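You operate a simulated robot arm through the tools that you are given. There is no shell and no other tool.

Carry out the task below with a simulated two-armed robot. There is one attempt and no reset: what you move stays moved.

JOB
Wipe the sill groove clean, then bed the cream rubber strip in it.
Fine: cream rag for the grime, strip between the lines, then roll its raised end with the blue hand roller; both tools back. What is to be rubbed or washed off counts as gone when no trace of it is left.

It is judged by the outcome, as a careful person would: the job done as asked, and still so three seconds after it is handed in. It fails if anything else is knocked over, pushed out of place, dropped, spilled or broken.

ROBOT AND FRAMES
Two 7-joint arms with two-finger parallel grippers on one trunk that stands fixed in place. Base frame: the origin is at the foot of the trunk, x ahead of it, y to its left, z up. Readings come in mm, degrees, newtons and seconds.
The left shoulder is at [71, 156, 1255], the right one opposite. Each reaches about 1231 mm from its shoulder. Payload 3.91 kg a hand.
The tool frame of a hand sits at the grasp point between the pads (the TCP): z along the fingers, y along the line on which they close. The tips reach 30 mm beyond it. Largest opening 110 mm; finger width 20, thickness 10; the body of the gripper, 48 by 112 mm, starts 55 mm behind the TCP.
Orientation is that of the tool frame in the base frame, as a unit quaternion [x, y, z, w]. With the fingers straight down and closing along the base's y, the tool's x points along the base's -x, its y along +y and its z along -z.

CONTROLS
- The arms move only by the tool step_arm. It takes "left_targets", "right_targets" or both (then of equal length, played together; a hand with none holds still); each is a list of rows, each a list of 7 numbers: the shift along the tool's x, y, z in m, then the turn, a rotation vector about the tool's x, y, z in degrees, then the opening, from 0 (shut) to 1 (fully open). In form: [[tx, ty, tz, rx, ry, rz, fingers], ...]. A call has 1 to 20 rows; each row shifts and turns the commanded pose from where the row before left it, along the tool's axes as they then stand. Each row takes 0.2 s and may step no farther than 50 mm and 8.6 degrees from the row before; otherwise, or with a gripper value out of range, the whole call is refused. Where a pose cannot be reached the arm comes as near as it can. A force on the tool above 40 N (or 10 N above the force at the start of the call, whichever is more), or a blocked arm, ends the call early, and 0.2 s more pass. The fingers move at their own pace (about 108 mm/s each) and stop on an object; they squeeze with about 32 N. The grip force told is the motor's: it shows also when the fingers shut on nothing. Time passes only in rows, and 0.2 s behind the last, so rows that do not move let the fingers close. It gives the time, the measured TCP pose, the force on the tool (base axes), the opening and the grip force at its end, in the units of the frame above (readings bear some noise), with the torque about the TCP (base axes, N m) and any sound that the robot's microphone picked up.
- Cameras (640 x 400 px; columns grow to the right, rows downward): "scene" is now at [132.1, 35.7, 1483.8]; the picture's right is [0.37, -0.93, -0.00], its down [-0.52, -0.21, -0.83] and it looks along [0.77, 0.31, -0.56] (base axes); focal length 314 px, centre (320, 200). "left" rides on the left gripper at [72, -17, -103] in its tool frame; the picture's right is [0.23, 0.97, 0.00], its down [-0.76, 0.18, -0.62] and it looks along [-0.61, 0.14, 0.78] (tool axes); focal length 222 px, centre (320, 200). "right" rides on the right gripper at [72, 17, -103] in its tool frame; the picture's right is [-0.23, 0.97, 0.00], its down [-0.76, -0.18, -0.62] and it looks along [-0.61, -0.14, 0.78] (tool axes); focal length 222 px, centre (320, 200). There is no depth. A picture from a camera that has moved, and an enlarged one, comes with that camera's place and axes in the base frame and with its lens.
- snapshot(camera): a new picture of that camera. No time passes.
- lift_body(by): slides the trunk up (or, below 0, down) by that many mm; the arms and the scene camera ride with it, the base frame stays. It gives what a move gives, with no picture.
- aim_head(pan, tilt): turns the head with the scene camera to pan (to the left, within 86 degrees either way) and tilt (down, from -29 to 69), counted from straight ahead of the robot. It gives what a move gives.
- inspect(camera, box): a new picture of the part [left, top, right, bottom] of that camera's present view, enlarged. No time passes.
- sign_off(): hands the job in; it is judged then, once.

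Nothing tells you positions but the pictures and the camera data. Unless the task says otherwise, let go and move clear before handing in.

The tools are called after "Request:" as name(argument=value, ...) on one line, values as JSON. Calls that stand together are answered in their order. step_arm: Moves the arms, as the interface text tells. Its arguments: {"type":"object","properties":{"left_targets":{"type":"array","items":{"type":"array","items":{"type":"number"}}},"right_targets":{"type":"array","items":{"type":"array","items":{"type":"number"}}}},"required":[]} The other tools are called the same way: lift_body (by) moves the trunk up or down; aim_head (pan, tilt) turns the head that bears the scene camera; snapshot (camera) takes a picture; inspect (camera, box) takes an enlarged picture of a part of a camera's view; sign_off () hands the job in.

At the start:

```text
clock: 0.0
left_position: [612.9, 465.1, 1245.1]
left_ee_rot: [0.001, 1.0, 0.0, -0.001]
left_force: [-0.1, 0.5, 0.1]
left_moment: [0.02, -0.01, 0.0]
left_gripper_width: 110.1
left_gripper_force: 0.0
right_position: [733.1, -98.3, 1258.0]
right_ee_rot: [-0.001, 1.0, 0.0, 0.0]
right_force: [0.1, -0.4, -0.3]
right_moment: [-0.02, -0.01, 0.02]
right_gripper_width: 109.8
right_gripper_force: 0.0
trunk travel left (down, up): [-700.0, 240.0]
head pan, tilt (commanded): [21.8, 34.1]
```

scene: 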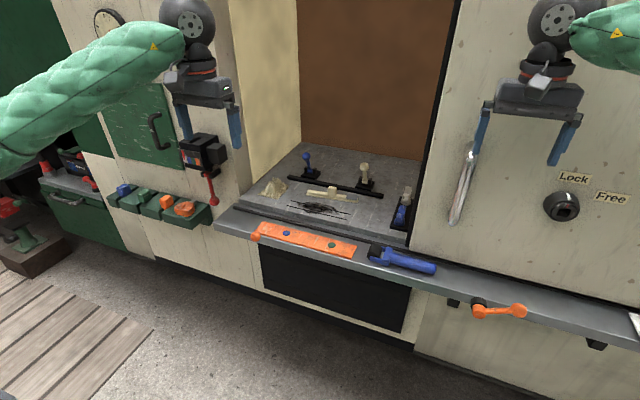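
right: 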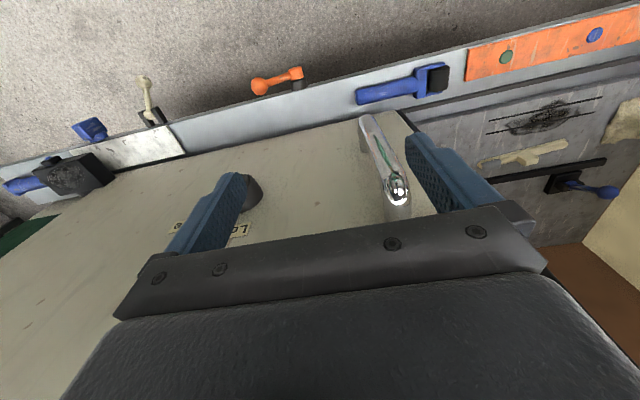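
left: 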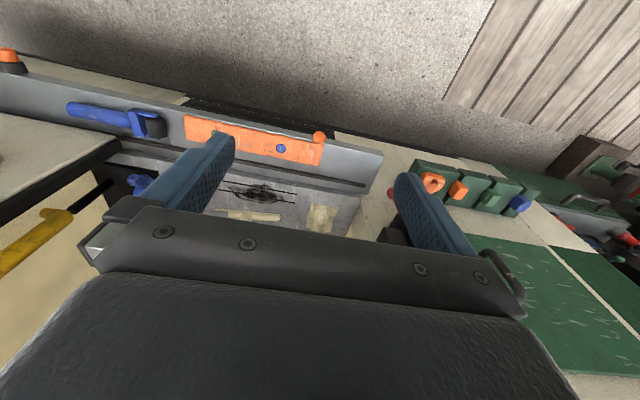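

I see a cabinet niche with a sill holding a cream rag, a cream strip, a dark grime patch between two lines and a blue roller or two. I'll look closer before moving anything.

Request:
inspect(camera="scene", box=[220, 130, 440, 270])

Request:
inspect(camera="left", box=[60, 80, 400, 260])

Request:
inspect(camera="right", box=[340, 0, 640, 220])

```text
2.86 times, centred on (330, 200) of scene
camera zoom: at [132.1, 35.7, 1483.8], right [0.37, -0.93, 0.0], down [-0.52, -0.21, -0.83], along [0.77, 0.31, -0.56], focal length 896 px, centre (291, 200)
```

zoom: 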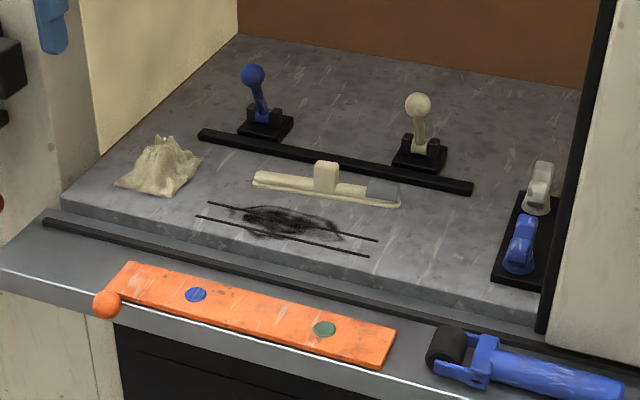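

```text
1.88 times, centred on (230, 170) of left
camera zoom: at [541.2, 448.0, 1349.4], right [-0.23, 0.97, 0.0], down [0.76, 0.18, 0.62], along [0.61, 0.14, -0.78], focal length 418 px, centre (489, 256)
```

zoom: 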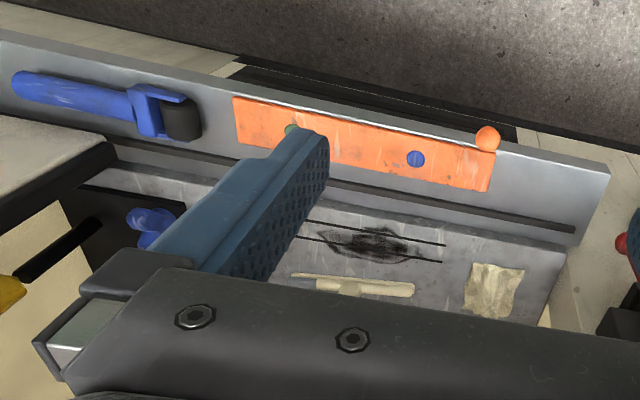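

```text
1.82 times, centred on (490, 110) of right
camera zoom: at [659.6, -80.9, 1361.4], right [0.23, 0.97, 0.0], down [0.76, -0.18, 0.62], along [0.61, -0.14, -0.78], focal length 404 px, centre (11, 364)
```

zoom: 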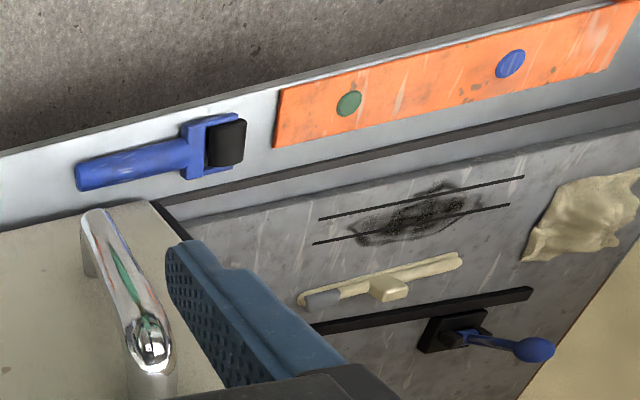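

The groove lines run along y at about x 921 and 955, y 257–475, z about 854. The strip lies behind them near x 1030, the rag near [985, 560], and the roller on the front ledge near x 800, y -30 to 140. I'll look around and up to check the niche's clearance.

Request:
aim_head(pan=22, tilt=5)

Request:
snapshot(camera="scene")

```text
clock: 0.9
left_position: [614.0, 464.7, 1244.1]
left_ee_rot: [0.0, 1.0, 0.0, 0.0]
left_force: [-0.6, -0.1, -0.8]
left_moment: [0.01, 0.02, 0.01]
left_gripper_width: 110.0
left_gripper_force: 0.1
right_position: [732.9, -98.0, 1257.7]
right_ee_rot: [0.0, 1.0, 0.0, 0.0]
right_force: [0.0, 0.1, 0.1]
right_moment: [0.0, 0.01, 0.04]
right_gripper_width: 110.1
right_gripper_force: 0.1
trunk travel left (down, up): [-700.0, 240.0]
head pan, tilt (commanded): [22.0, 5.0]
```

```text
taken
camera scene: at [135.1, 37.2, 1530.5], right [0.37, -0.93, 0.0], down [-0.08, -0.03, -1.0], along [0.92, 0.37, -0.09], focal length 314 px, centre (320, 200)
```

scene: 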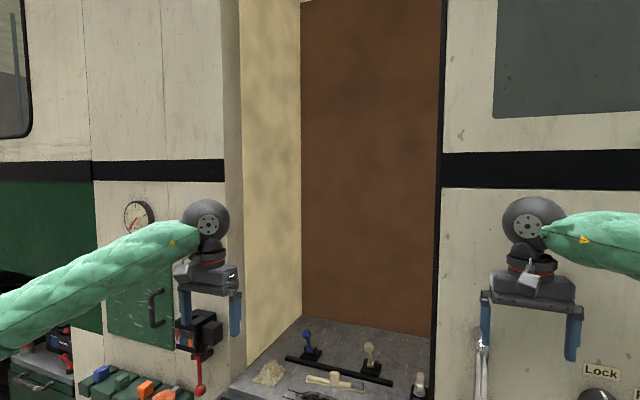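

The doorway is open above, so there is no ceiling to hit. I'll tilt back down and zoom in on the strip, rag, grime and roller.

Request:
aim_head(pan=20, tilt=36)

Request:
snapshot(camera="scene")

```text
clock: 1.9
left_position: [613.3, 463.6, 1245.6]
left_ee_rot: [0.0, 1.0, 0.001, 0.0]
left_force: [-1.2, 0.8, -0.1]
left_moment: [-0.02, -0.04, 0.0]
left_gripper_width: 109.9
left_gripper_force: 0.1
right_position: [732.6, -98.2, 1258.7]
right_ee_rot: [0.001, 1.0, 0.0, 0.0]
right_force: [-0.9, -0.1, -0.7]
right_moment: [0.02, -0.02, -0.01]
right_gripper_width: 110.0
right_gripper_force: 0.0
trunk travel left (down, up): [-700.0, 240.0]
head pan, tilt (commanded): [20.0, 36.0]
```

```text
taken
camera scene: at [132.2, 32.7, 1480.9], right [0.34, -0.94, 0.0], down [-0.55, -0.2, -0.81], along [0.76, 0.28, -0.59], focal length 314 px, centre (320, 200)
```

scene: 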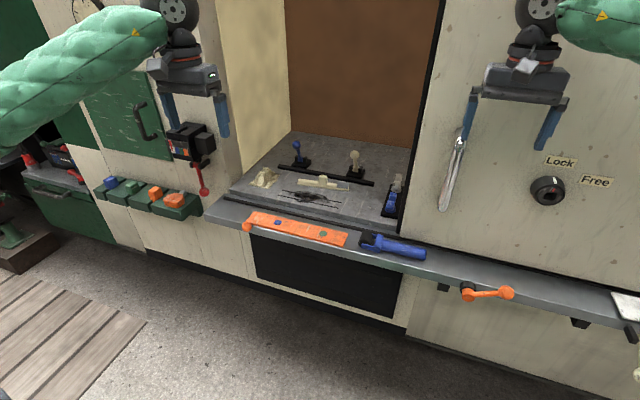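

Request:
inspect(camera="scene", box=[290, 165, 354, 205])

Request:
inspect(camera="scene", box=[350, 220, 446, 280])

Request:
inspect(camera="scene", box=[240, 155, 304, 195])

Request:
inspect(camera="scene", box=[270, 175, 366, 235])

Request:
inspect(camera="right", box=[470, 120, 598, 200])

Request:
inspect(camera="right", box=[340, 50, 468, 130])

```text
10.00 times, centred on (322, 185) of scene
camera zoom: at [132.2, 32.7, 1480.9], right [0.34, -0.94, 0.0], down [-0.55, -0.2, -0.81], along [0.76, 0.28, -0.59], focal length 3137 px, centre (300, 350)
```

zoom: 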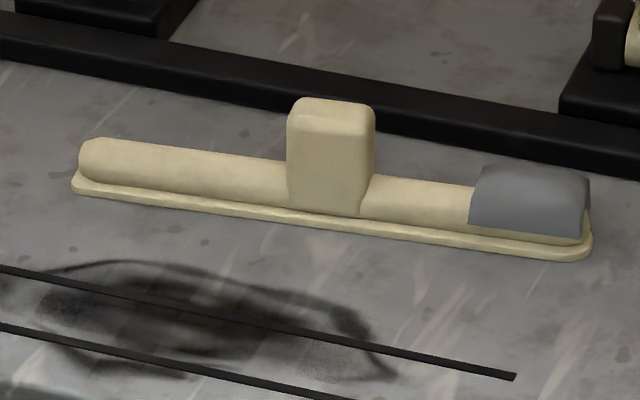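

```text
6.67 times, centred on (398, 250) of scene
camera zoom: at [132.2, 32.7, 1480.9], right [0.34, -0.94, 0.0], down [-0.55, -0.2, -0.81], along [0.76, 0.28, -0.59], focal length 2091 px, centre (-200, -133)
```

zoom: 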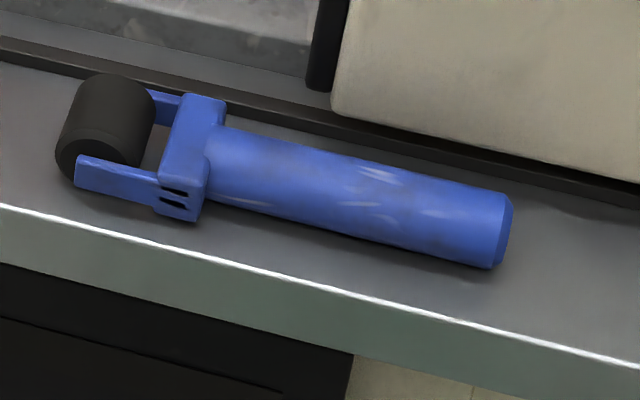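

```text
10.00 times, centred on (272, 175) of scene
camera zoom: at [132.2, 32.7, 1480.9], right [0.34, -0.94, 0.0], down [-0.55, -0.2, -0.81], along [0.76, 0.28, -0.59], focal length 3137 px, centre (800, 450)
```

zoom: 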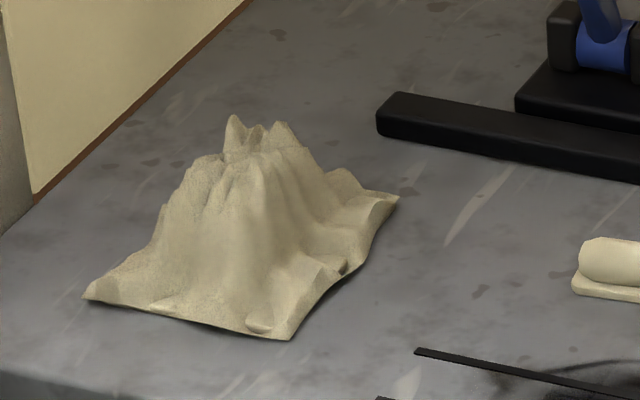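

```text
6.67 times, centred on (318, 205) of scene
camera zoom: at [132.2, 32.7, 1480.9], right [0.34, -0.94, 0.0], down [-0.55, -0.2, -0.81], along [0.76, 0.28, -0.59], focal length 2091 px, centre (333, 167)
```

zoom: 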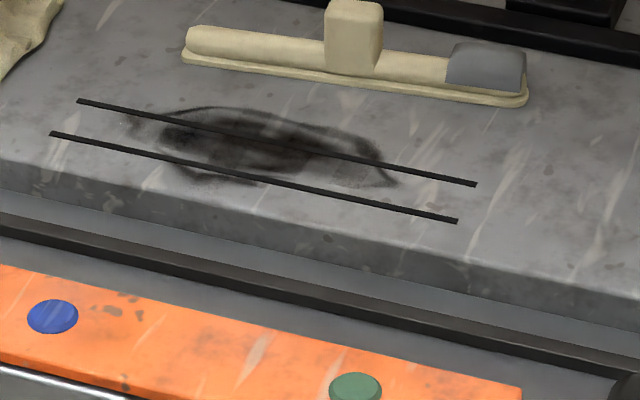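

```text
5.00 times, centred on (534, 160) of right
camera zoom: at [659.6, -80.9, 1361.4], right [0.23, 0.97, 0.0], down [0.76, -0.18, 0.62], along [0.61, -0.14, -0.78], focal length 1111 px, centre (-750, 400)
```

zoom: 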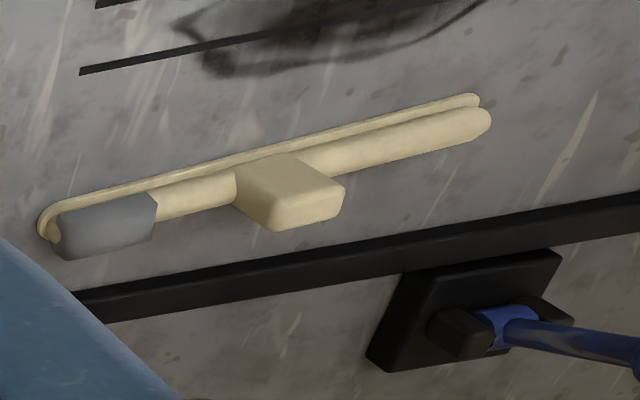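

```text
5.00 times, centred on (404, 90) of right
camera zoom: at [659.6, -80.9, 1361.4], right [0.23, 0.97, 0.0], down [0.76, -0.18, 0.62], along [0.61, -0.14, -0.78], focal length 1111 px, centre (-100, 750)
```

zoom: 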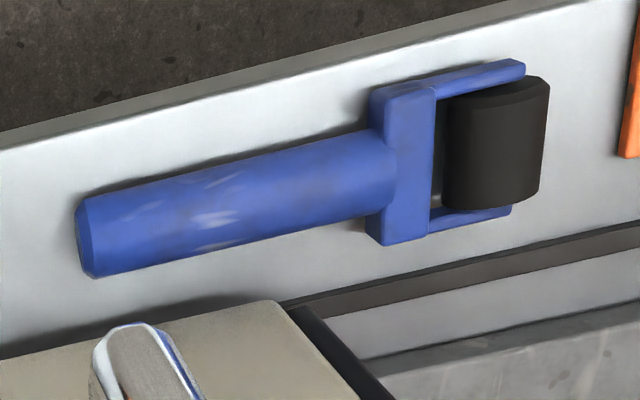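

The strip is skewed about 5° behind the lines. It has a centre block to grip and a grey raised cap at its right end. I'll lower the trunk so the arms reach the sill better, then start with the rag.

Request:
lift_body(by=-180)

Request:
aim_head(pan=22, tilt=30)

Request:
snapshot(camera="scene")

Request:
snapshot(camera="left")

Request:
snapshot(camera="right")

```text
clock: 3.9
left_position: [612.7, 465.3, 1065.1]
left_ee_rot: [0.001, 1.0, 0.0, 0.0]
left_force: [0.0, -0.7, 0.1]
left_moment: [0.03, -0.01, 0.01]
left_gripper_width: 110.0
left_gripper_force: 0.1
right_position: [732.9, -97.6, 1078.2]
right_ee_rot: [0.0, 1.0, 0.0, -0.001]
right_force: [-0.3, 0.2, 0.7]
right_moment: [0.01, 0.01, 0.0]
right_gripper_width: 110.1
right_gripper_force: 0.0
trunk travel left (down, up): [-520.0, 420.0]
head pan, tilt (commanded): [20.0, 36.0]
```

```text
clock: 4.6
left_position: [613.1, 465.9, 1065.1]
left_ee_rot: [0.0, 1.0, 0.0, 0.0]
left_force: [-0.1, -0.3, 0.3]
left_moment: [-0.02, 0.04, -0.02]
left_gripper_width: 109.9
left_gripper_force: 0.0
right_position: [732.0, -97.2, 1077.2]
right_ee_rot: [0.0, 1.0, 0.0, 0.0]
right_force: [-0.6, -0.4, -0.6]
right_moment: [-0.01, 0.01, 0.01]
right_gripper_width: 109.8
right_gripper_force: 0.2
trunk travel left (down, up): [-520.0, 420.0]
head pan, tilt (commanded): [22.0, 30.0]
```

```text
taken
camera scene: at [133.7, 36.6, 1310.1], right [0.37, -0.93, 0.0], down [-0.46, -0.19, -0.87], along [0.8, 0.32, -0.5], focal length 314 px, centre (320, 200)
```

scene: 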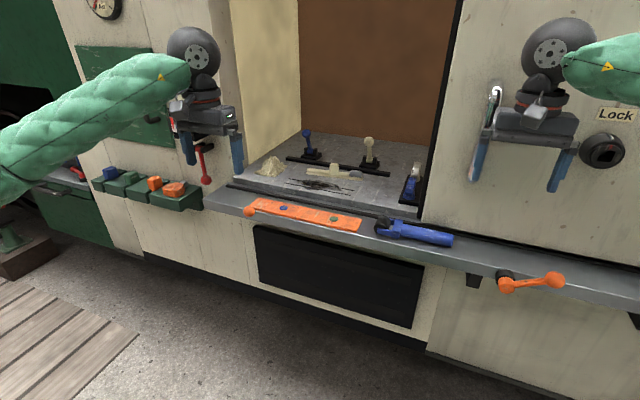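

```text
taken
camera left: at [541.2, 448.0, 1169.3], right [-0.23, 0.97, 0.0], down [0.76, 0.18, 0.62], along [0.61, 0.14, -0.78], focal length 222 px, centre (320, 200)
```

left: 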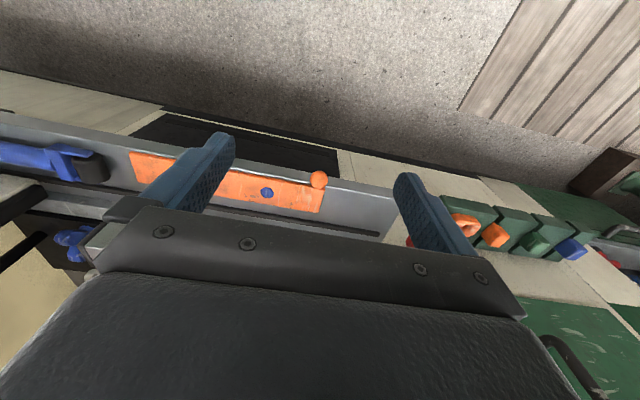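

```text
taken
camera right: at [659.6, -80.9, 1181.4], right [0.23, 0.97, 0.0], down [0.76, -0.18, 0.62], along [0.61, -0.14, -0.78], focal length 222 px, centre (320, 200)
```

right: 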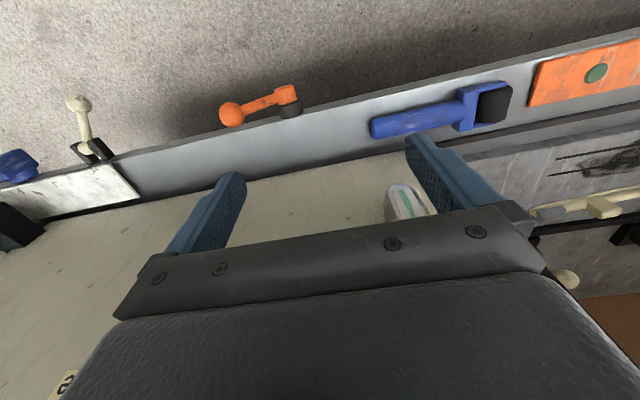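

The left hand camera sees between the fingers, so it can guide the grasp. I'll bring the left hand over the rag, staying high.

Request:
step_arm(left_targets=[[-0.045, 0.011, 0.006, 0, 0, 0, 1], [-0.045, 0.011, 0.006, 0, 0, 0, 1], [-0.045, 0.011, 0.006, 0, 0, 0, 1], [-0.045, 0.011, 0.006, 0, 0, 0, 1], [-0.045, 0.011, 0.006, 0, 0, 0, 1], [-0.045, 0.011, 0.006, 0, 0, 0, 1], [-0.045, 0.011, 0.006, 0, 0, 0, 1], [-0.045, 0.011, 0.006, 0, 0, 0, 1], [0, 0, 0, 0, 0, 0, 1]])

Request:
snapshot(camera="left")

Request:
snapshot(camera="scene")

```text
clock: 6.6
left_position: [970.1, 554.3, 1019.5]
left_ee_rot: [0.0, 1.0, 0.0, -0.001]
left_force: [-0.3, 0.3, 0.5]
left_moment: [0.03, -0.01, -0.01]
left_gripper_width: 110.1
left_gripper_force: 0.2
right_position: [732.3, -97.2, 1078.7]
right_ee_rot: [0.0, 1.0, 0.0, 0.0]
right_force: [-0.7, 0.0, -0.8]
right_moment: [-0.01, -0.02, -0.02]
right_gripper_width: 109.9
right_gripper_force: 0.0
trunk travel left (down, up): [-520.0, 420.0]
head pan, tilt (commanded): [22.0, 30.0]
```

```text
taken
camera left: at [898.3, 537.6, 1123.3], right [-0.23, 0.97, 0.0], down [0.76, 0.18, 0.62], along [0.61, 0.14, -0.78], focal length 222 px, centre (320, 200)
```

left: 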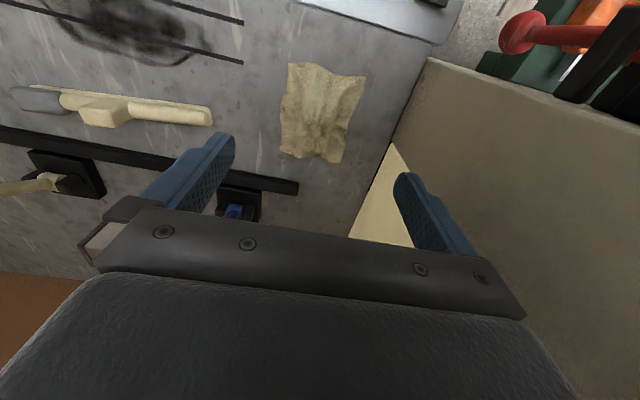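

```text
taken
camera scene: at [132.8, 37.3, 1310.3], right [0.37, -0.93, 0.0], down [-0.46, -0.19, -0.87], along [0.8, 0.32, -0.5], focal length 314 px, centre (320, 200)
```

scene: 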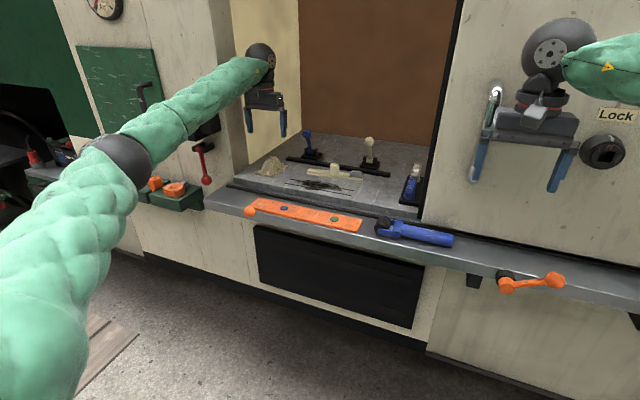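

Request:
inspect(camera="left", box=[240, 40, 400, 180])

Request:
inspect(camera="left", box=[0, 0, 260, 160])

Request:
inspect(camera="scene", box=[250, 145, 320, 190])

```text
2.86 times, centred on (320, 110) of left
camera zoom: at [898.3, 537.6, 1123.3], right [-0.23, 0.97, 0.0], down [0.76, 0.18, 0.62], along [0.61, 0.14, -0.78], focal length 635 px, centre (320, 457)
```

zoom: 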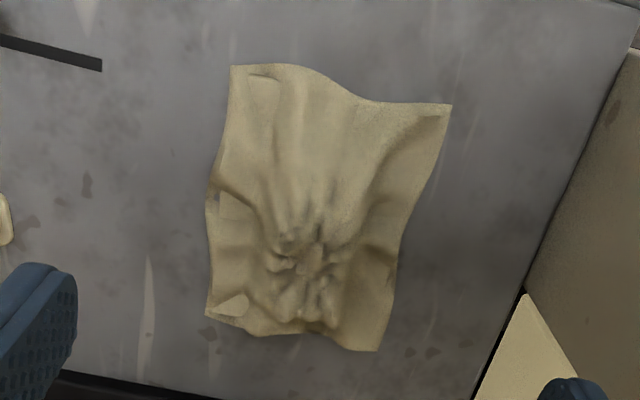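

```text
2.46 times, centred on (130, 80) of left
camera zoom: at [898.3, 537.6, 1123.3], right [-0.23, 0.97, 0.0], down [0.76, 0.18, 0.62], along [0.61, 0.14, -0.78], focal length 547 px, centre (788, 495)
```

zoom: 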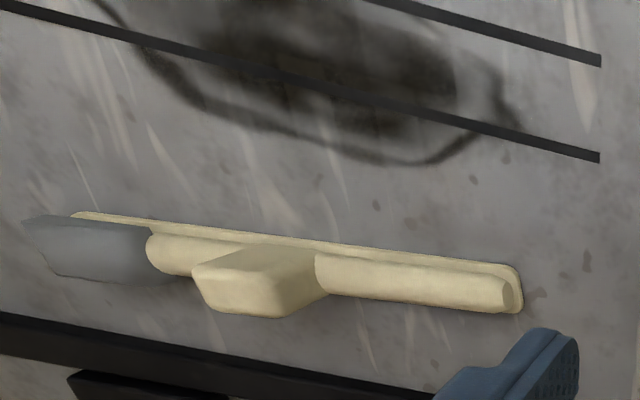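

```text
8.89 times, centred on (285, 168) of scene
camera zoom: at [132.8, 37.3, 1310.3], right [0.37, -0.93, 0.0], down [-0.46, -0.19, -0.87], along [0.8, 0.32, -0.5], focal length 2788 px, centre (631, 489)
```

zoom: 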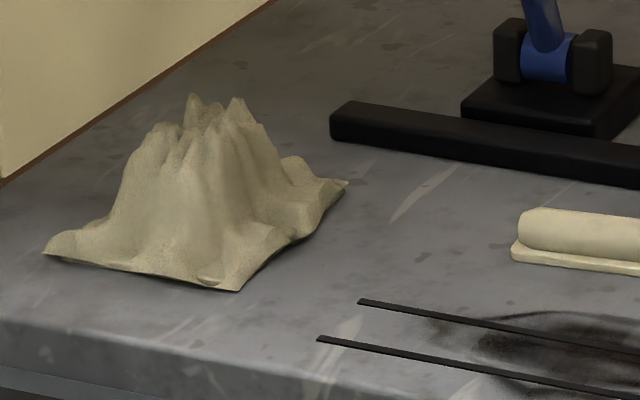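

The rag is centred near [986, 556], with its tuft about 55 mm high. I'll line up over it and descend in two stages.

Request:
step_arm(left_targets=[[-0.016, 0.001, 0, 0, 0, 0, 1], [0, 0, 0.03, 0, 0, 0, 1], [0, 0, 0.03, 0, 0, 0, 1], [0, 0, 0.025, 0, 0, 0, 1], [0, 0, 0, 0, 0, 0, 1]])

Request:
snapshot(camera="left")

Request:
inspect(camera="scene", box=[230, 100, 330, 190])

```text
clock: 7.8
left_position: [980.7, 553.6, 931.7]
left_ee_rot: [0.0, 1.0, 0.0, 0.0]
left_force: [-0.3, 0.0, -0.3]
left_moment: [-0.03, 0.0, -0.02]
left_gripper_width: 110.2
left_gripper_force: 0.0
left hand out of reach, approached as far as the arm can: row 1
right_position: [731.9, -98.1, 1076.9]
right_ee_rot: [0.0, 1.0, 0.0, 0.0]
right_force: [-0.2, 0.7, -0.1]
right_moment: [0.0, 0.03, 0.03]
right_gripper_width: 110.1
right_gripper_force: 0.2
trunk travel left (down, up): [-520.0, 420.0]
head pan, tilt (commanded): [22.0, 30.0]
```

```text
taken
camera left: at [907.8, 535.9, 1036.3], right [-0.23, 0.97, 0.0], down [0.76, 0.18, 0.62], along [0.61, 0.14, -0.78], focal length 222 px, centre (320, 200)
```

left: 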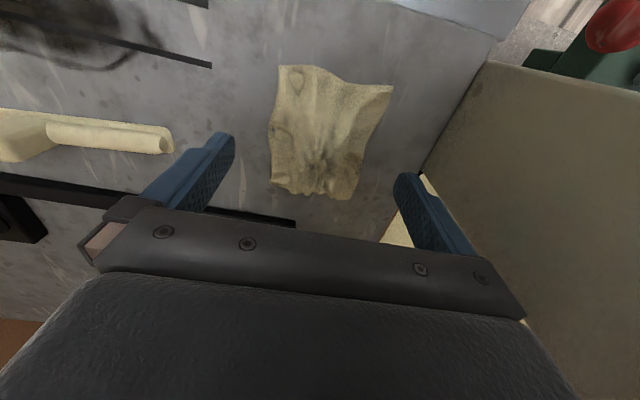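

```text
4.44 times, centred on (280, 145) of scene
camera zoom: at [133.5, 36.2, 1310.2], right [0.37, -0.93, 0.0], down [-0.46, -0.19, -0.87], along [0.8, 0.32, -0.5], focal length 1394 px, centre (498, 444)
```

zoom: 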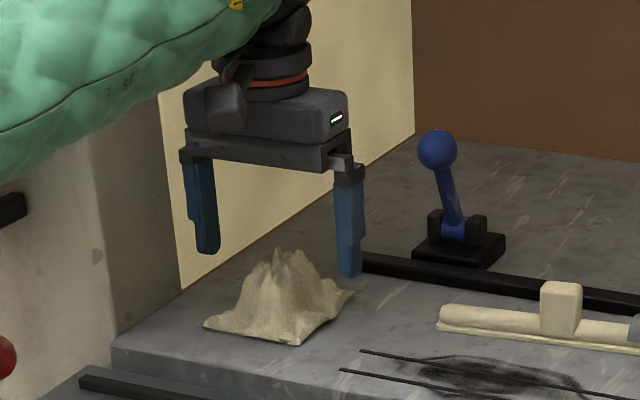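

Request:
step_arm(left_targets=[[-0.002, 0.001, 0.02, 0, 0, 0, 1], [-0.002, 0, 0.015, 0, 0, 0, 1], [0, 0, 0.006, 0, 0, 0, 1], [0, 0, 0, 0, 0, 0, 1]])

Request:
snapshot(camera="left")

Request:
inspect(camera="scene", box=[230, 100, 330, 190])

```text
clock: 8.8
left_position: [984.5, 554.4, 891.6]
left_ee_rot: [0.0, 1.0, -0.001, 0.0]
left_force: [0.3, 1.3, 2.1]
left_moment: [0.0, -0.01, 0.09]
left_gripper_width: 109.7
left_gripper_force: 0.0
right_position: [732.5, -97.4, 1077.7]
right_ee_rot: [-0.001, 1.0, 0.001, 0.0]
right_force: [-0.1, -0.6, 0.1]
right_moment: [0.01, 0.01, -0.02]
right_gripper_width: 110.3
right_gripper_force: 0.0
trunk travel left (down, up): [-520.0, 420.0]
head pan, tilt (commanded): [22.0, 30.0]
```

```text
taken
camera left: at [912.3, 537.6, 994.7], right [-0.23, 0.97, 0.0], down [0.76, 0.18, 0.62], along [0.61, 0.14, -0.78], focal length 222 px, centre (320, 200)
```

left: 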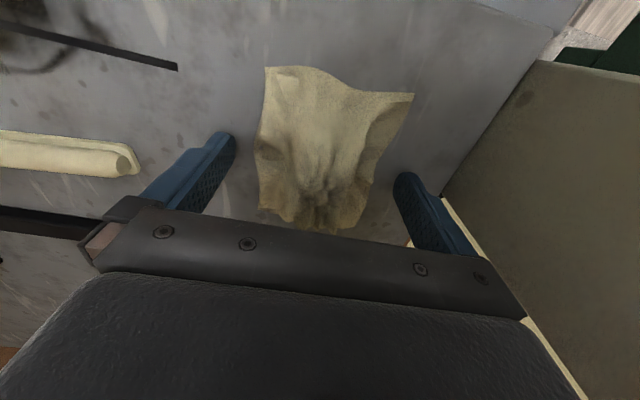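

```text
4.44 times, centred on (280, 145) of scene
camera zoom: at [133.7, 36.5, 1310.2], right [0.37, -0.93, 0.0], down [-0.46, -0.19, -0.87], along [0.8, 0.32, -0.5], focal length 1394 px, centre (498, 444)
```

zoom: 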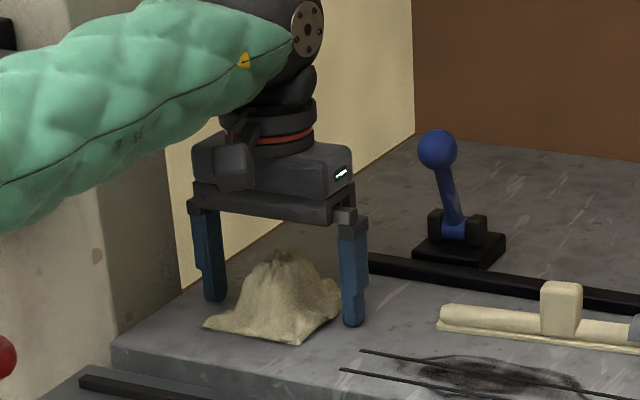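

The rag sits between the fingers with the tips just off the sill. Closing on it.

Request:
step_arm(left_targets=[[0, 0, 0, 0, 0, 0, 0.5], [0, 0, 0, 0, 0, 0, 0.2], [0, 0, 0, 0, 0, 0, 0], [0, 0, 0, 0, 0, 0, 0], [0, 0, 0, 0, 0, 0, 0]])

Request:
snapshot(camera="left")

Request:
inspect(camera="scene", box=[230, 100, 330, 190])

```text
clock: 10.0
left_position: [985.0, 554.5, 890.4]
left_ee_rot: [-0.001, 1.0, -0.001, 0.0]
left_force: [0.8, -0.7, 4.0]
left_moment: [-0.09, -0.04, 0.05]
left_gripper_width: 75.3
left_gripper_force: 32.7
right_position: [732.8, -99.8, 1077.1]
right_ee_rot: [0.0, 1.0, 0.001, 0.0]
right_force: [-0.2, 0.0, -1.5]
right_moment: [0.03, 0.02, 0.01]
right_gripper_width: 109.9
right_gripper_force: 0.0
trunk travel left (down, up): [-520.0, 420.0]
head pan, tilt (commanded): [22.0, 30.0]
```

```text
taken
camera left: at [912.2, 537.3, 994.8], right [-0.23, 0.97, 0.0], down [0.76, 0.18, 0.62], along [0.61, 0.14, -0.78], focal length 222 px, centre (320, 200)
```

left: 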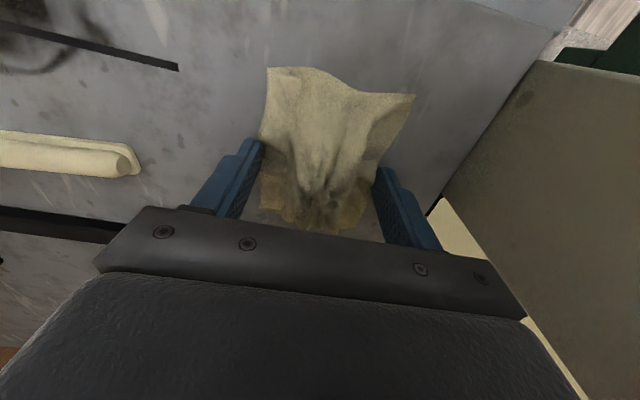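

```text
4.44 times, centred on (280, 145) of scene
camera zoom: at [133.6, 36.4, 1310.2], right [0.37, -0.93, 0.0], down [-0.46, -0.19, -0.87], along [0.8, 0.32, -0.5], focal length 1394 px, centre (498, 444)
```

zoom: 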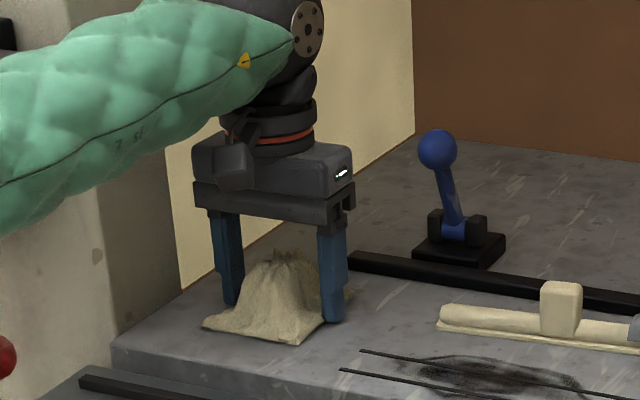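

The fingers hold the rag at 75 mm with full grip force. I'll lift slightly to check that it comes along.

Request:
step_arm(left_targets=[[0, 0, -0.01, 0, 0, 0, 0], [0, 0, -0.01, 0, 0, 0, 0], [0, 0, 0, 0, 0, 0, 0]])

Request:
snapshot(camera="left")

Request:
inspect(camera="scene", box=[230, 100, 330, 190])

```text
clock: 10.8
left_position: [984.1, 555.6, 909.3]
left_ee_rot: [0.001, 1.0, 0.0, 0.0]
left_force: [-0.5, 0.5, -1.0]
left_moment: [0.01, 0.01, -0.01]
left_gripper_width: 75.2
left_gripper_force: 31.8
right_position: [733.0, -97.6, 1077.3]
right_ee_rot: [0.001, 1.0, 0.0, 0.0]
right_force: [0.8, -0.6, -0.2]
right_moment: [-0.05, -0.02, -0.01]
right_gripper_width: 109.9
right_gripper_force: 0.2
trunk travel left (down, up): [-520.0, 420.0]
head pan, tilt (commanded): [22.0, 30.0]
```

```text
taken
camera left: at [912.9, 538.1, 1015.1], right [-0.23, 0.97, 0.0], down [0.76, 0.18, 0.62], along [0.61, 0.14, -0.78], focal length 222 px, centre (320, 200)
```

left: 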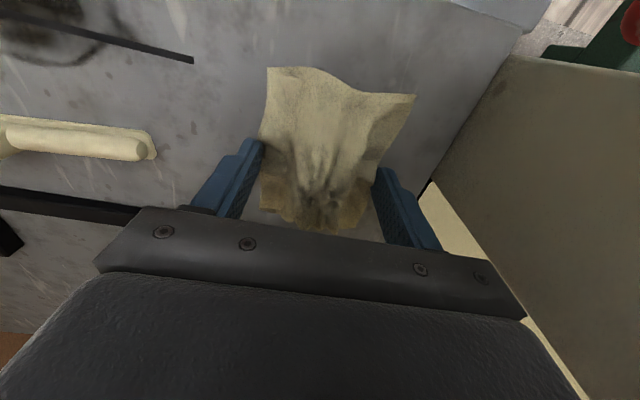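

```text
4.44 times, centred on (280, 145) of scene
camera zoom: at [134.0, 36.7, 1310.1], right [0.37, -0.93, 0.0], down [-0.46, -0.19, -0.87], along [0.8, 0.32, -0.5], focal length 1394 px, centre (498, 444)
```

zoom: 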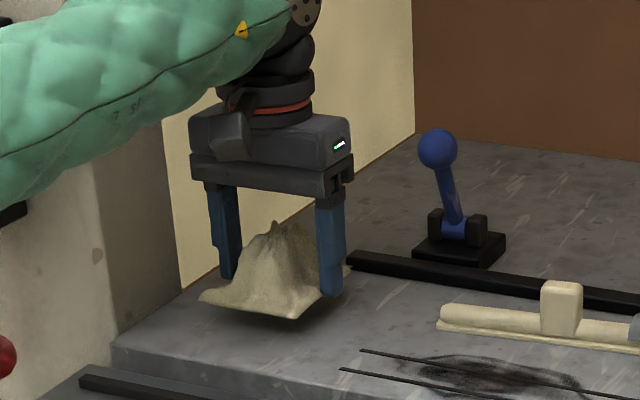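

The rag lifts cleanly. I'll carry it to the left end of the grime, lower it onto the sill and start with a light press.

Request:
step_arm(left_targets=[[0.039, 0, 0, 0, 0, 0, 0], [0, -0.03, 0, 0, 0, 0, 0], [0, -0.04, 0, 0, 0, 0, 0], [0, -0.04, 0, 0, 0, 0, 0], [0, 0, 0.012, 0, 0, 0, 0], [0, 0, 0.006, 0, 0, 0, 0], [0, 0, 0.002, 0, 0, 0, 0], [0, 0, 0, 0, 0, 0, 0]])

Request:
snapshot(camera="left")

Request:
inspect(camera="scene", box=[250, 110, 390, 210])

```text
clock: 12.6
left_position: [946.0, 443.3, 891.1]
left_ee_rot: [0.0, 1.0, 0.0, 0.0]
left_force: [-0.2, 0.0, -0.2]
left_moment: [0.01, -0.01, 0.0]
left_gripper_width: 75.0
left_gripper_force: 31.8
right_position: [732.9, -99.4, 1076.9]
right_ee_rot: [0.001, 1.0, 0.0, 0.0]
right_force: [-0.3, -0.4, -0.1]
right_moment: [0.0, 0.01, -0.01]
right_gripper_width: 109.9
right_gripper_force: 0.0
trunk travel left (down, up): [-520.0, 420.0]
head pan, tilt (commanded): [22.0, 30.0]
```

```text
taken
camera left: at [874.0, 427.2, 996.2], right [-0.23, 0.97, 0.0], down [0.76, 0.18, 0.62], along [0.61, 0.14, -0.78], focal length 222 px, centre (320, 200)
```

left: 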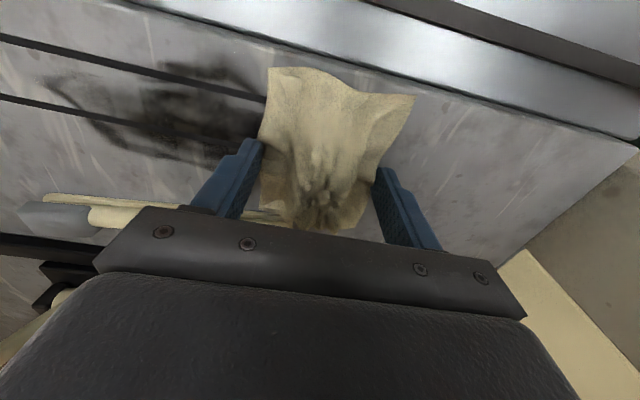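

```text
4.00 times, centred on (320, 160) of scene
camera zoom: at [133.8, 36.4, 1310.2], right [0.37, -0.93, 0.0], down [-0.46, -0.19, -0.87], along [0.8, 0.32, -0.5], focal length 1255 px, centre (320, 360)
```

zoom: 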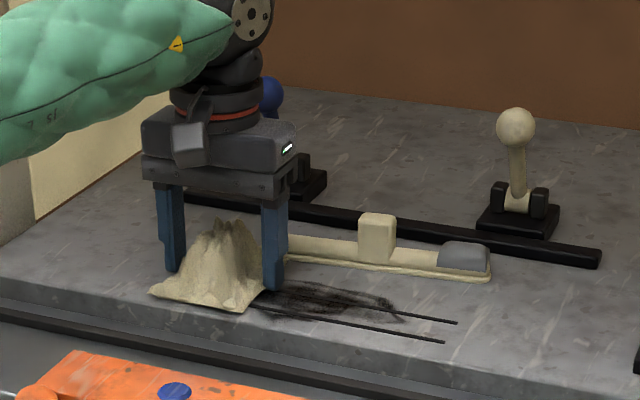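

Request:
step_arm(left_targets=[[0, 0, 0.0015, 0, 0, 0, 0], [0, 0, 0.0015, 0, 0, 0, 0], [0, 0, 0, 0, 0, 0, 0]])

```text
clock: 13.4
left_position: [945.5, 445.0, 888.5]
left_ee_rot: [0.0, 1.0, 0.001, 0.001]
left_force: [7.0, -0.2, 15.0]
left_moment: [0.02, 0.12, -0.02]
left_gripper_width: 75.3
left_gripper_force: 32.0
right_position: [732.4, -97.9, 1077.3]
right_ee_rot: [0.0, 1.0, 0.0, 0.0]
right_force: [0.2, 0.3, -0.3]
right_moment: [-0.01, 0.01, 0.04]
right_gripper_width: 110.1
right_gripper_force: 0.0
trunk travel left (down, up): [-520.0, 420.0]
head pan, tilt (commanded): [22.0, 30.0]
```

Contact at about 15 N. I'll stroke along the groove toward -y and back, then check the trace.

Request:
step_arm(left_targets=[[0, -0.02, 0, 0, 0, 0, 0], [0, -0.02, 0, 0, 0, 0, 0], [0, -0.02, 0, 0, 0, 0, 0], [0, -0.02, 0, 0, 0, 0, 0], [0, -0.02, 0, 0, 0, 0, 0], [0, -0.02, 0, 0, 0, 0, 0], [0, -0.02, 0, 0, 0, 0, 0], [0, -0.015, 0, 0, 0, 0, 0], [0, 0, 0, 0, 0, 0, 0]])

Request:
inspect(camera="scene", box=[250, 110, 390, 210])

Request:
snapshot(camera="left")

```text
clock: 15.4
left_position: [943.8, 292.0, 890.8]
left_ee_rot: [0.0, 1.0, 0.0, 0.001]
left_force: [1.5, 14.9, 29.2]
left_moment: [0.18, 0.27, -0.09]
left_gripper_width: 74.9
left_gripper_force: 31.2
right_position: [729.9, -98.7, 1079.8]
right_ee_rot: [0.0, 1.0, 0.0, 0.001]
right_force: [-0.3, -0.4, -0.3]
right_moment: [-0.02, -0.01, 0.0]
right_gripper_width: 109.9
right_gripper_force: 0.1
trunk travel left (down, up): [-520.0, 420.0]
head pan, tilt (commanded): [22.0, 30.0]
```

```text
4.00 times, centred on (320, 160) of scene
camera zoom: at [131.3, 36.9, 1310.6], right [0.37, -0.93, 0.0], down [-0.46, -0.19, -0.87], along [0.8, 0.32, -0.5], focal length 1255 px, centre (320, 360)
```

zoom: 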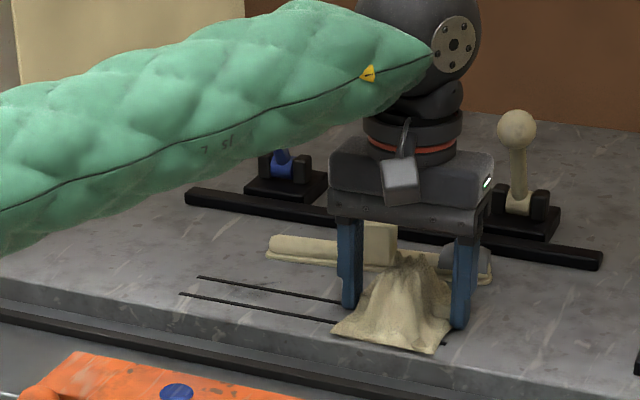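

```text
taken
camera left: at [871.4, 274.5, 994.5], right [-0.23, 0.97, 0.0], down [0.76, 0.18, 0.62], along [0.61, 0.14, -0.78], focal length 222 px, centre (320, 200)
```

left: 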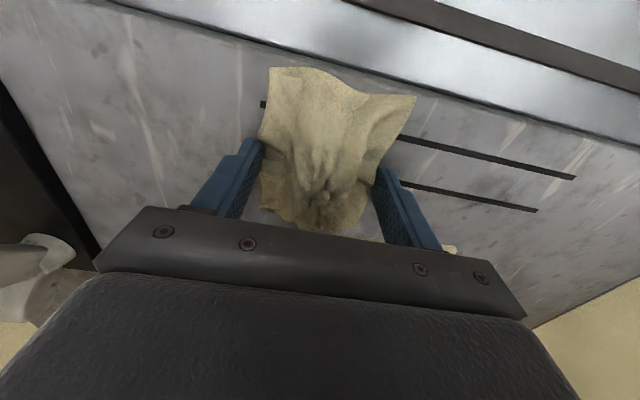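

The grime is already wiped where it's visible. I'll ease the press a little and stroke back in a slightly different lane to catch any remainder.

Request:
step_arm(left_targets=[[0, 0, -0.0015, 0, 0, 0, 0], [-0.005, 0.01, 0, 0, 0, 0, 0], [0, 0.02, 0, 0, 0, 0, 0], [0, 0.02, 0, 0, 0, 0, 0], [0, 0.02, 0, 0, 0, 0, 0], [0, 0.02, 0, 0, 0, 0, 0], [0, 0.02, 0, 0, 0, 0, 0], [0, 0.02, 0, 0, 0, 0, 0], [0, 0.025, 0, 0, 0, 0, 0], [0.013, 0, 0, 0, 0, 0, 0], [0, 0, 0, 0, 0, 0, 0]])

Request:
inspect(camera="scene", box=[250, 110, 390, 210])

Request:
snapshot(camera="left")

```text
clock: 16.5
left_position: [949.7, 347.5, 889.8]
left_ee_rot: [0.0, 1.0, -0.002, 0.001]
left_force: [0.3, 0.9, 6.0]
left_moment: [0.26, 0.11, 0.07]
left_gripper_width: 74.9
left_gripper_force: 31.9
right_position: [732.8, -94.6, 1077.8]
right_ee_rot: [-0.001, 1.0, 0.0, 0.0]
right_force: [-0.2, 0.4, 0.8]
right_moment: [0.02, -0.01, 0.03]
right_gripper_width: 109.7
right_gripper_force: 0.1
trunk travel left (down, up): [-520.0, 420.0]
head pan, tilt (commanded): [22.0, 30.0]
stopped in row 5 (left hand): the force on the tool passed its limit at 46 N (the readings are from after the stop); the commanded pose is now the measured one
```

```text
4.00 times, centred on (320, 160) of scene
camera zoom: at [133.0, 37.3, 1310.1], right [0.38, -0.93, 0.0], down [-0.46, -0.19, -0.87], along [0.8, 0.32, -0.5], focal length 1255 px, centre (320, 360)
```

zoom: 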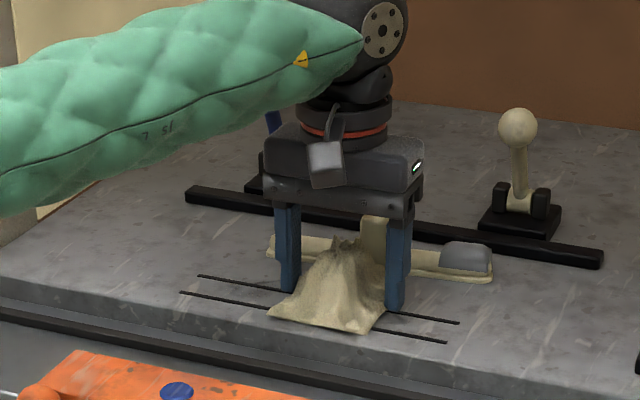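

```text
taken
camera left: at [878.1, 329.2, 994.7], right [-0.23, 0.97, 0.0], down [0.76, 0.18, 0.62], along [0.61, 0.14, -0.78], focal length 222 px, centre (320, 200)
```

left: 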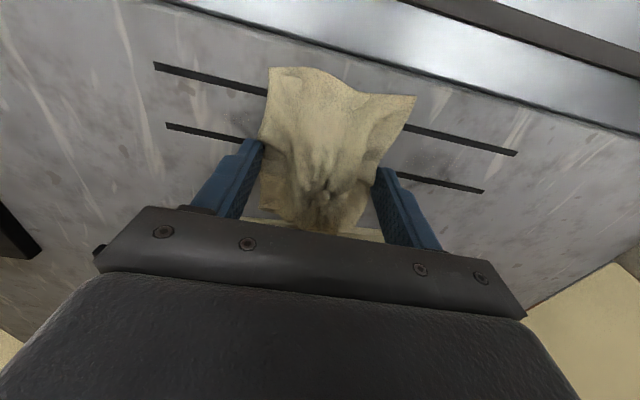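

The call stopped on contact force, but the strip looks unmoved. I'll lift the rag, look at the whole area and compare.

Request:
step_arm(left_targets=[[0.004, 0, -0.01, 0, 0, 0, 0], [0, 0.03, -0.015, 0, 0, 0, 0], [0, 0.04, -0.015, 0, 0, 0, 0], [0, 0.045, 0, 0, 0, 0, 0], [0, 0.045, 0, 0, 0, 0, 0], [0, 0.02, 0, 0, 0, 0, 0], [0, 0, 0, 0, 0, 0, 0]])

Request:
inspect(camera="scene", box=[270, 150, 366, 210])

Request:
inspect(camera="left", box=[0, 0, 320, 200])

Request:
inspect(camera="right", box=[512, 100, 640, 230])

```text
clock: 18.1
left_position: [947.0, 523.9, 928.2]
left_ee_rot: [0.0, 1.0, -0.001, 0.0]
left_force: [0.0, -0.2, -0.4]
left_moment: [0.01, 0.03, 0.0]
left_gripper_width: 75.0
left_gripper_force: 32.0
right_position: [733.8, -97.9, 1078.0]
right_ee_rot: [-0.001, 1.0, 0.0, 0.0]
right_force: [-0.2, 0.6, 0.3]
right_moment: [0.01, -0.01, -0.02]
right_gripper_width: 109.9
right_gripper_force: 0.0
trunk travel left (down, up): [-520.0, 420.0]
head pan, tilt (commanded): [22.0, 30.0]
```

```text
6.67 times, centred on (318, 180) of scene
camera zoom: at [133.9, 36.6, 1310.2], right [0.37, -0.93, 0.0], down [-0.46, -0.19, -0.87], along [0.8, 0.32, -0.5], focal length 2091 px, centre (333, 333)
```

zoom: 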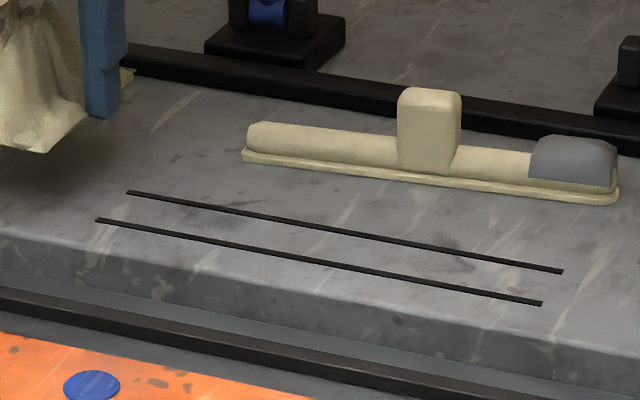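

```text
2.00 times, centred on (160, 100) of left
camera zoom: at [874.1, 506.2, 1033.3], right [-0.23, 0.97, 0.0], down [0.76, 0.18, 0.62], along [0.61, 0.14, -0.78], focal length 444 px, centre (640, 400)
```

zoom: 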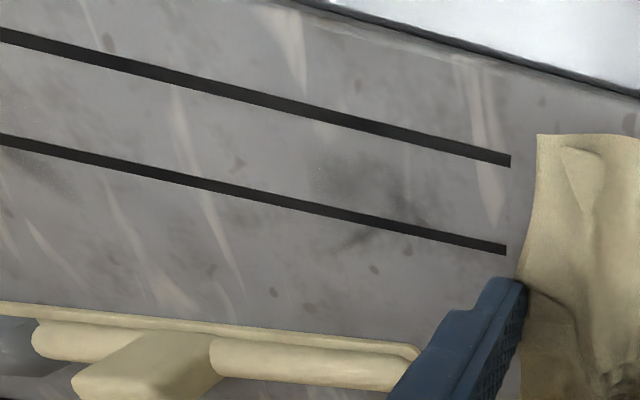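

```text
3.08 times, centred on (576, 165) of right
camera zoom: at [659.9, -79.7, 1181.3], right [0.23, 0.97, 0.0], down [0.76, -0.18, 0.62], along [0.61, -0.14, -0.78], focal length 684 px, centre (-468, 308)
```

zoom: 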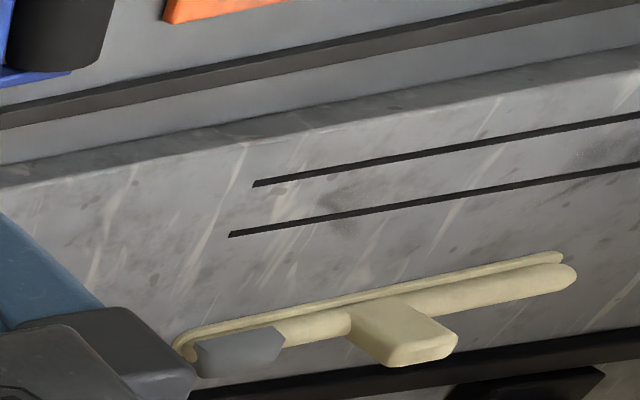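

Faint smudges remain near [942, 418] and [942, 308], so more passes are needed. I'll set the rag down again at the left end with gentler pressure.

Request:
step_arm(left_targets=[[0.005, -0.04, 0, 0, 0, 0, 0], [0, 0, 0.02, 0, 0, 0, 0], [0, 0, 0.015, 0, 0, 0, 0], [0, 0, 0.003, 0, 0, 0, 0], [0, 0, 0.001, 0, 0, 0, 0], [0, 0, 0, 0, 0, 0, 0]])

```text
clock: 19.5
left_position: [941.0, 484.6, 889.8]
left_ee_rot: [0.001, 1.0, -0.001, 0.0]
left_force: [0.1, -0.5, -0.5]
left_moment: [0.02, -0.06, -0.02]
left_gripper_width: 74.9
left_gripper_force: 32.0
right_position: [733.0, -97.3, 1076.9]
right_ee_rot: [0.0, 1.0, 0.0, -0.001]
right_force: [0.3, 0.3, 0.2]
right_moment: [0.01, 0.01, 0.02]
right_gripper_width: 110.2
right_gripper_force: 0.1
trunk travel left (down, up): [-520.0, 420.0]
head pan, tilt (commanded): [22.0, 30.0]
```

Request:
step_arm(left_targets=[[0, -0.004, 0.001, 0, 0, 0, 0], [0, -0.004, 0.001, 0, 0, 0, 0], [0, 0, 0, 0, 0, 0, 0]])

```text
clock: 20.3
left_position: [941.6, 478.0, 889.5]
left_ee_rot: [-0.002, 1.0, 0.0, 0.001]
left_force: [2.6, 8.4, 13.9]
left_moment: [0.82, 0.09, -0.16]
left_gripper_width: 75.2
left_gripper_force: 31.6
right_position: [731.8, -95.7, 1077.5]
right_ee_rot: [-0.001, 1.0, 0.0, 0.0]
right_force: [-0.3, -0.6, 0.7]
right_moment: [-0.03, 0.01, 0.0]
right_gripper_width: 110.1
right_gripper_force: 0.1
trunk travel left (down, up): [-520.0, 420.0]
head pan, tilt (commanded): [22.0, 30.0]
```

Request:
step_arm(left_targets=[[0, -0.015, 0, 0, 0, 0, 0], [0, -0.015, 0, 0, 0, 0, 0], [0, -0.015, 0, 0, 0, 0, 0], [0, -0.015, 0, 0, 0, 0, 0], [0, -0.015, 0, 0, 0, 0, 0], [0, -0.015, 0, 0, 0, 0, 0], [0, -0.015, 0, 0, 0, 0, 0], [0, -0.015, 0, 0, 0, 0, 0], [0, -0.015, 0, 0, 0, 0, 0], [0, -0.015, 0, 0, 0, 0, 0], [0, -0.015, 0, 0, 0, 0, 0], [0, -0.015, 0, 0, 0, 0, 0], [0, -0.015, 0, 0, 0, 0, 0], [0, -0.015, 0, 0, 0, 0, 0]])

Request:
inspect(camera="scene", box=[270, 150, 366, 210])

```text
clock: 22.6
left_position: [941.2, 322.8, 890.2]
left_ee_rot: [0.0, 1.0, 0.0, 0.001]
left_force: [-0.9, 1.0, 9.2]
left_moment: [0.32, 0.16, -0.04]
left_gripper_width: 75.1
left_gripper_force: 31.9
right_position: [732.8, -98.1, 1078.3]
right_ee_rot: [-0.001, 1.0, 0.001, -0.001]
right_force: [0.3, 0.1, 0.0]
right_moment: [0.04, 0.01, 0.02]
right_gripper_width: 109.9
right_gripper_force: 0.1
trunk travel left (down, up): [-520.0, 420.0]
head pan, tilt (commanded): [22.0, 30.0]
stopped in row 11 (left hand): the force on the tool passed its limit at 70 N (the readings are from after the stop); the commanded pose is now the measured one
```

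```text
6.67 times, centred on (318, 180) of scene
camera zoom: at [133.3, 35.4, 1309.9], right [0.37, -0.93, 0.0], down [-0.46, -0.19, -0.87], along [0.8, 0.32, -0.5], focal length 2091 px, centre (333, 333)
```

zoom: 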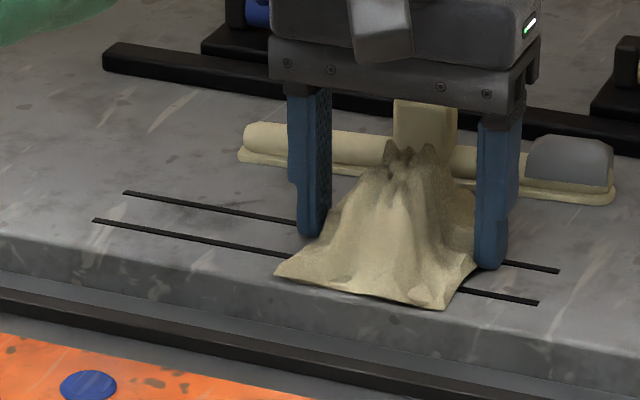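

Request:
step_arm(left_targets=[[0, -0.01, -0.0005, 0, 0, 0, 0], [0, -0.01, 0, 0, 0, 0, 0], [0, -0.01, 0, 0, 0, 0, 0], [0, -0.01, 0, 0, 0, 0, 0], [0, -0.01, 0, 0, 0, 0, 0], [0, 0, 0, 0, 0, 0, 0]])

Request:
inspect(camera="scene", box=[270, 150, 366, 210])

```text
clock: 24.0
left_position: [940.9, 274.8, 890.5]
left_ee_rot: [-0.001, 1.0, 0.001, 0.0]
left_force: [0.7, 6.4, 11.4]
left_moment: [0.45, 0.0, 0.02]
left_gripper_width: 74.8
left_gripper_force: 32.2
right_position: [731.9, -96.0, 1078.3]
right_ee_rot: [-0.001, 1.0, -0.001, 0.0]
right_force: [0.1, 0.1, 0.3]
right_moment: [0.01, 0.0, -0.02]
right_gripper_width: 110.0
right_gripper_force: 0.0
trunk travel left (down, up): [-520.0, 420.0]
head pan, tilt (commanded): [22.0, 30.0]
```

```text
6.67 times, centred on (318, 180) of scene
camera zoom: at [132.8, 36.5, 1310.3], right [0.37, -0.93, 0.0], down [-0.46, -0.19, -0.87], along [0.8, 0.32, -0.5], focal length 2091 px, centre (333, 333)
```

zoom: 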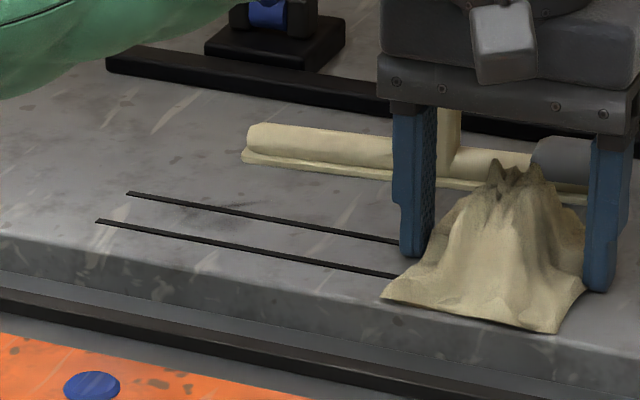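

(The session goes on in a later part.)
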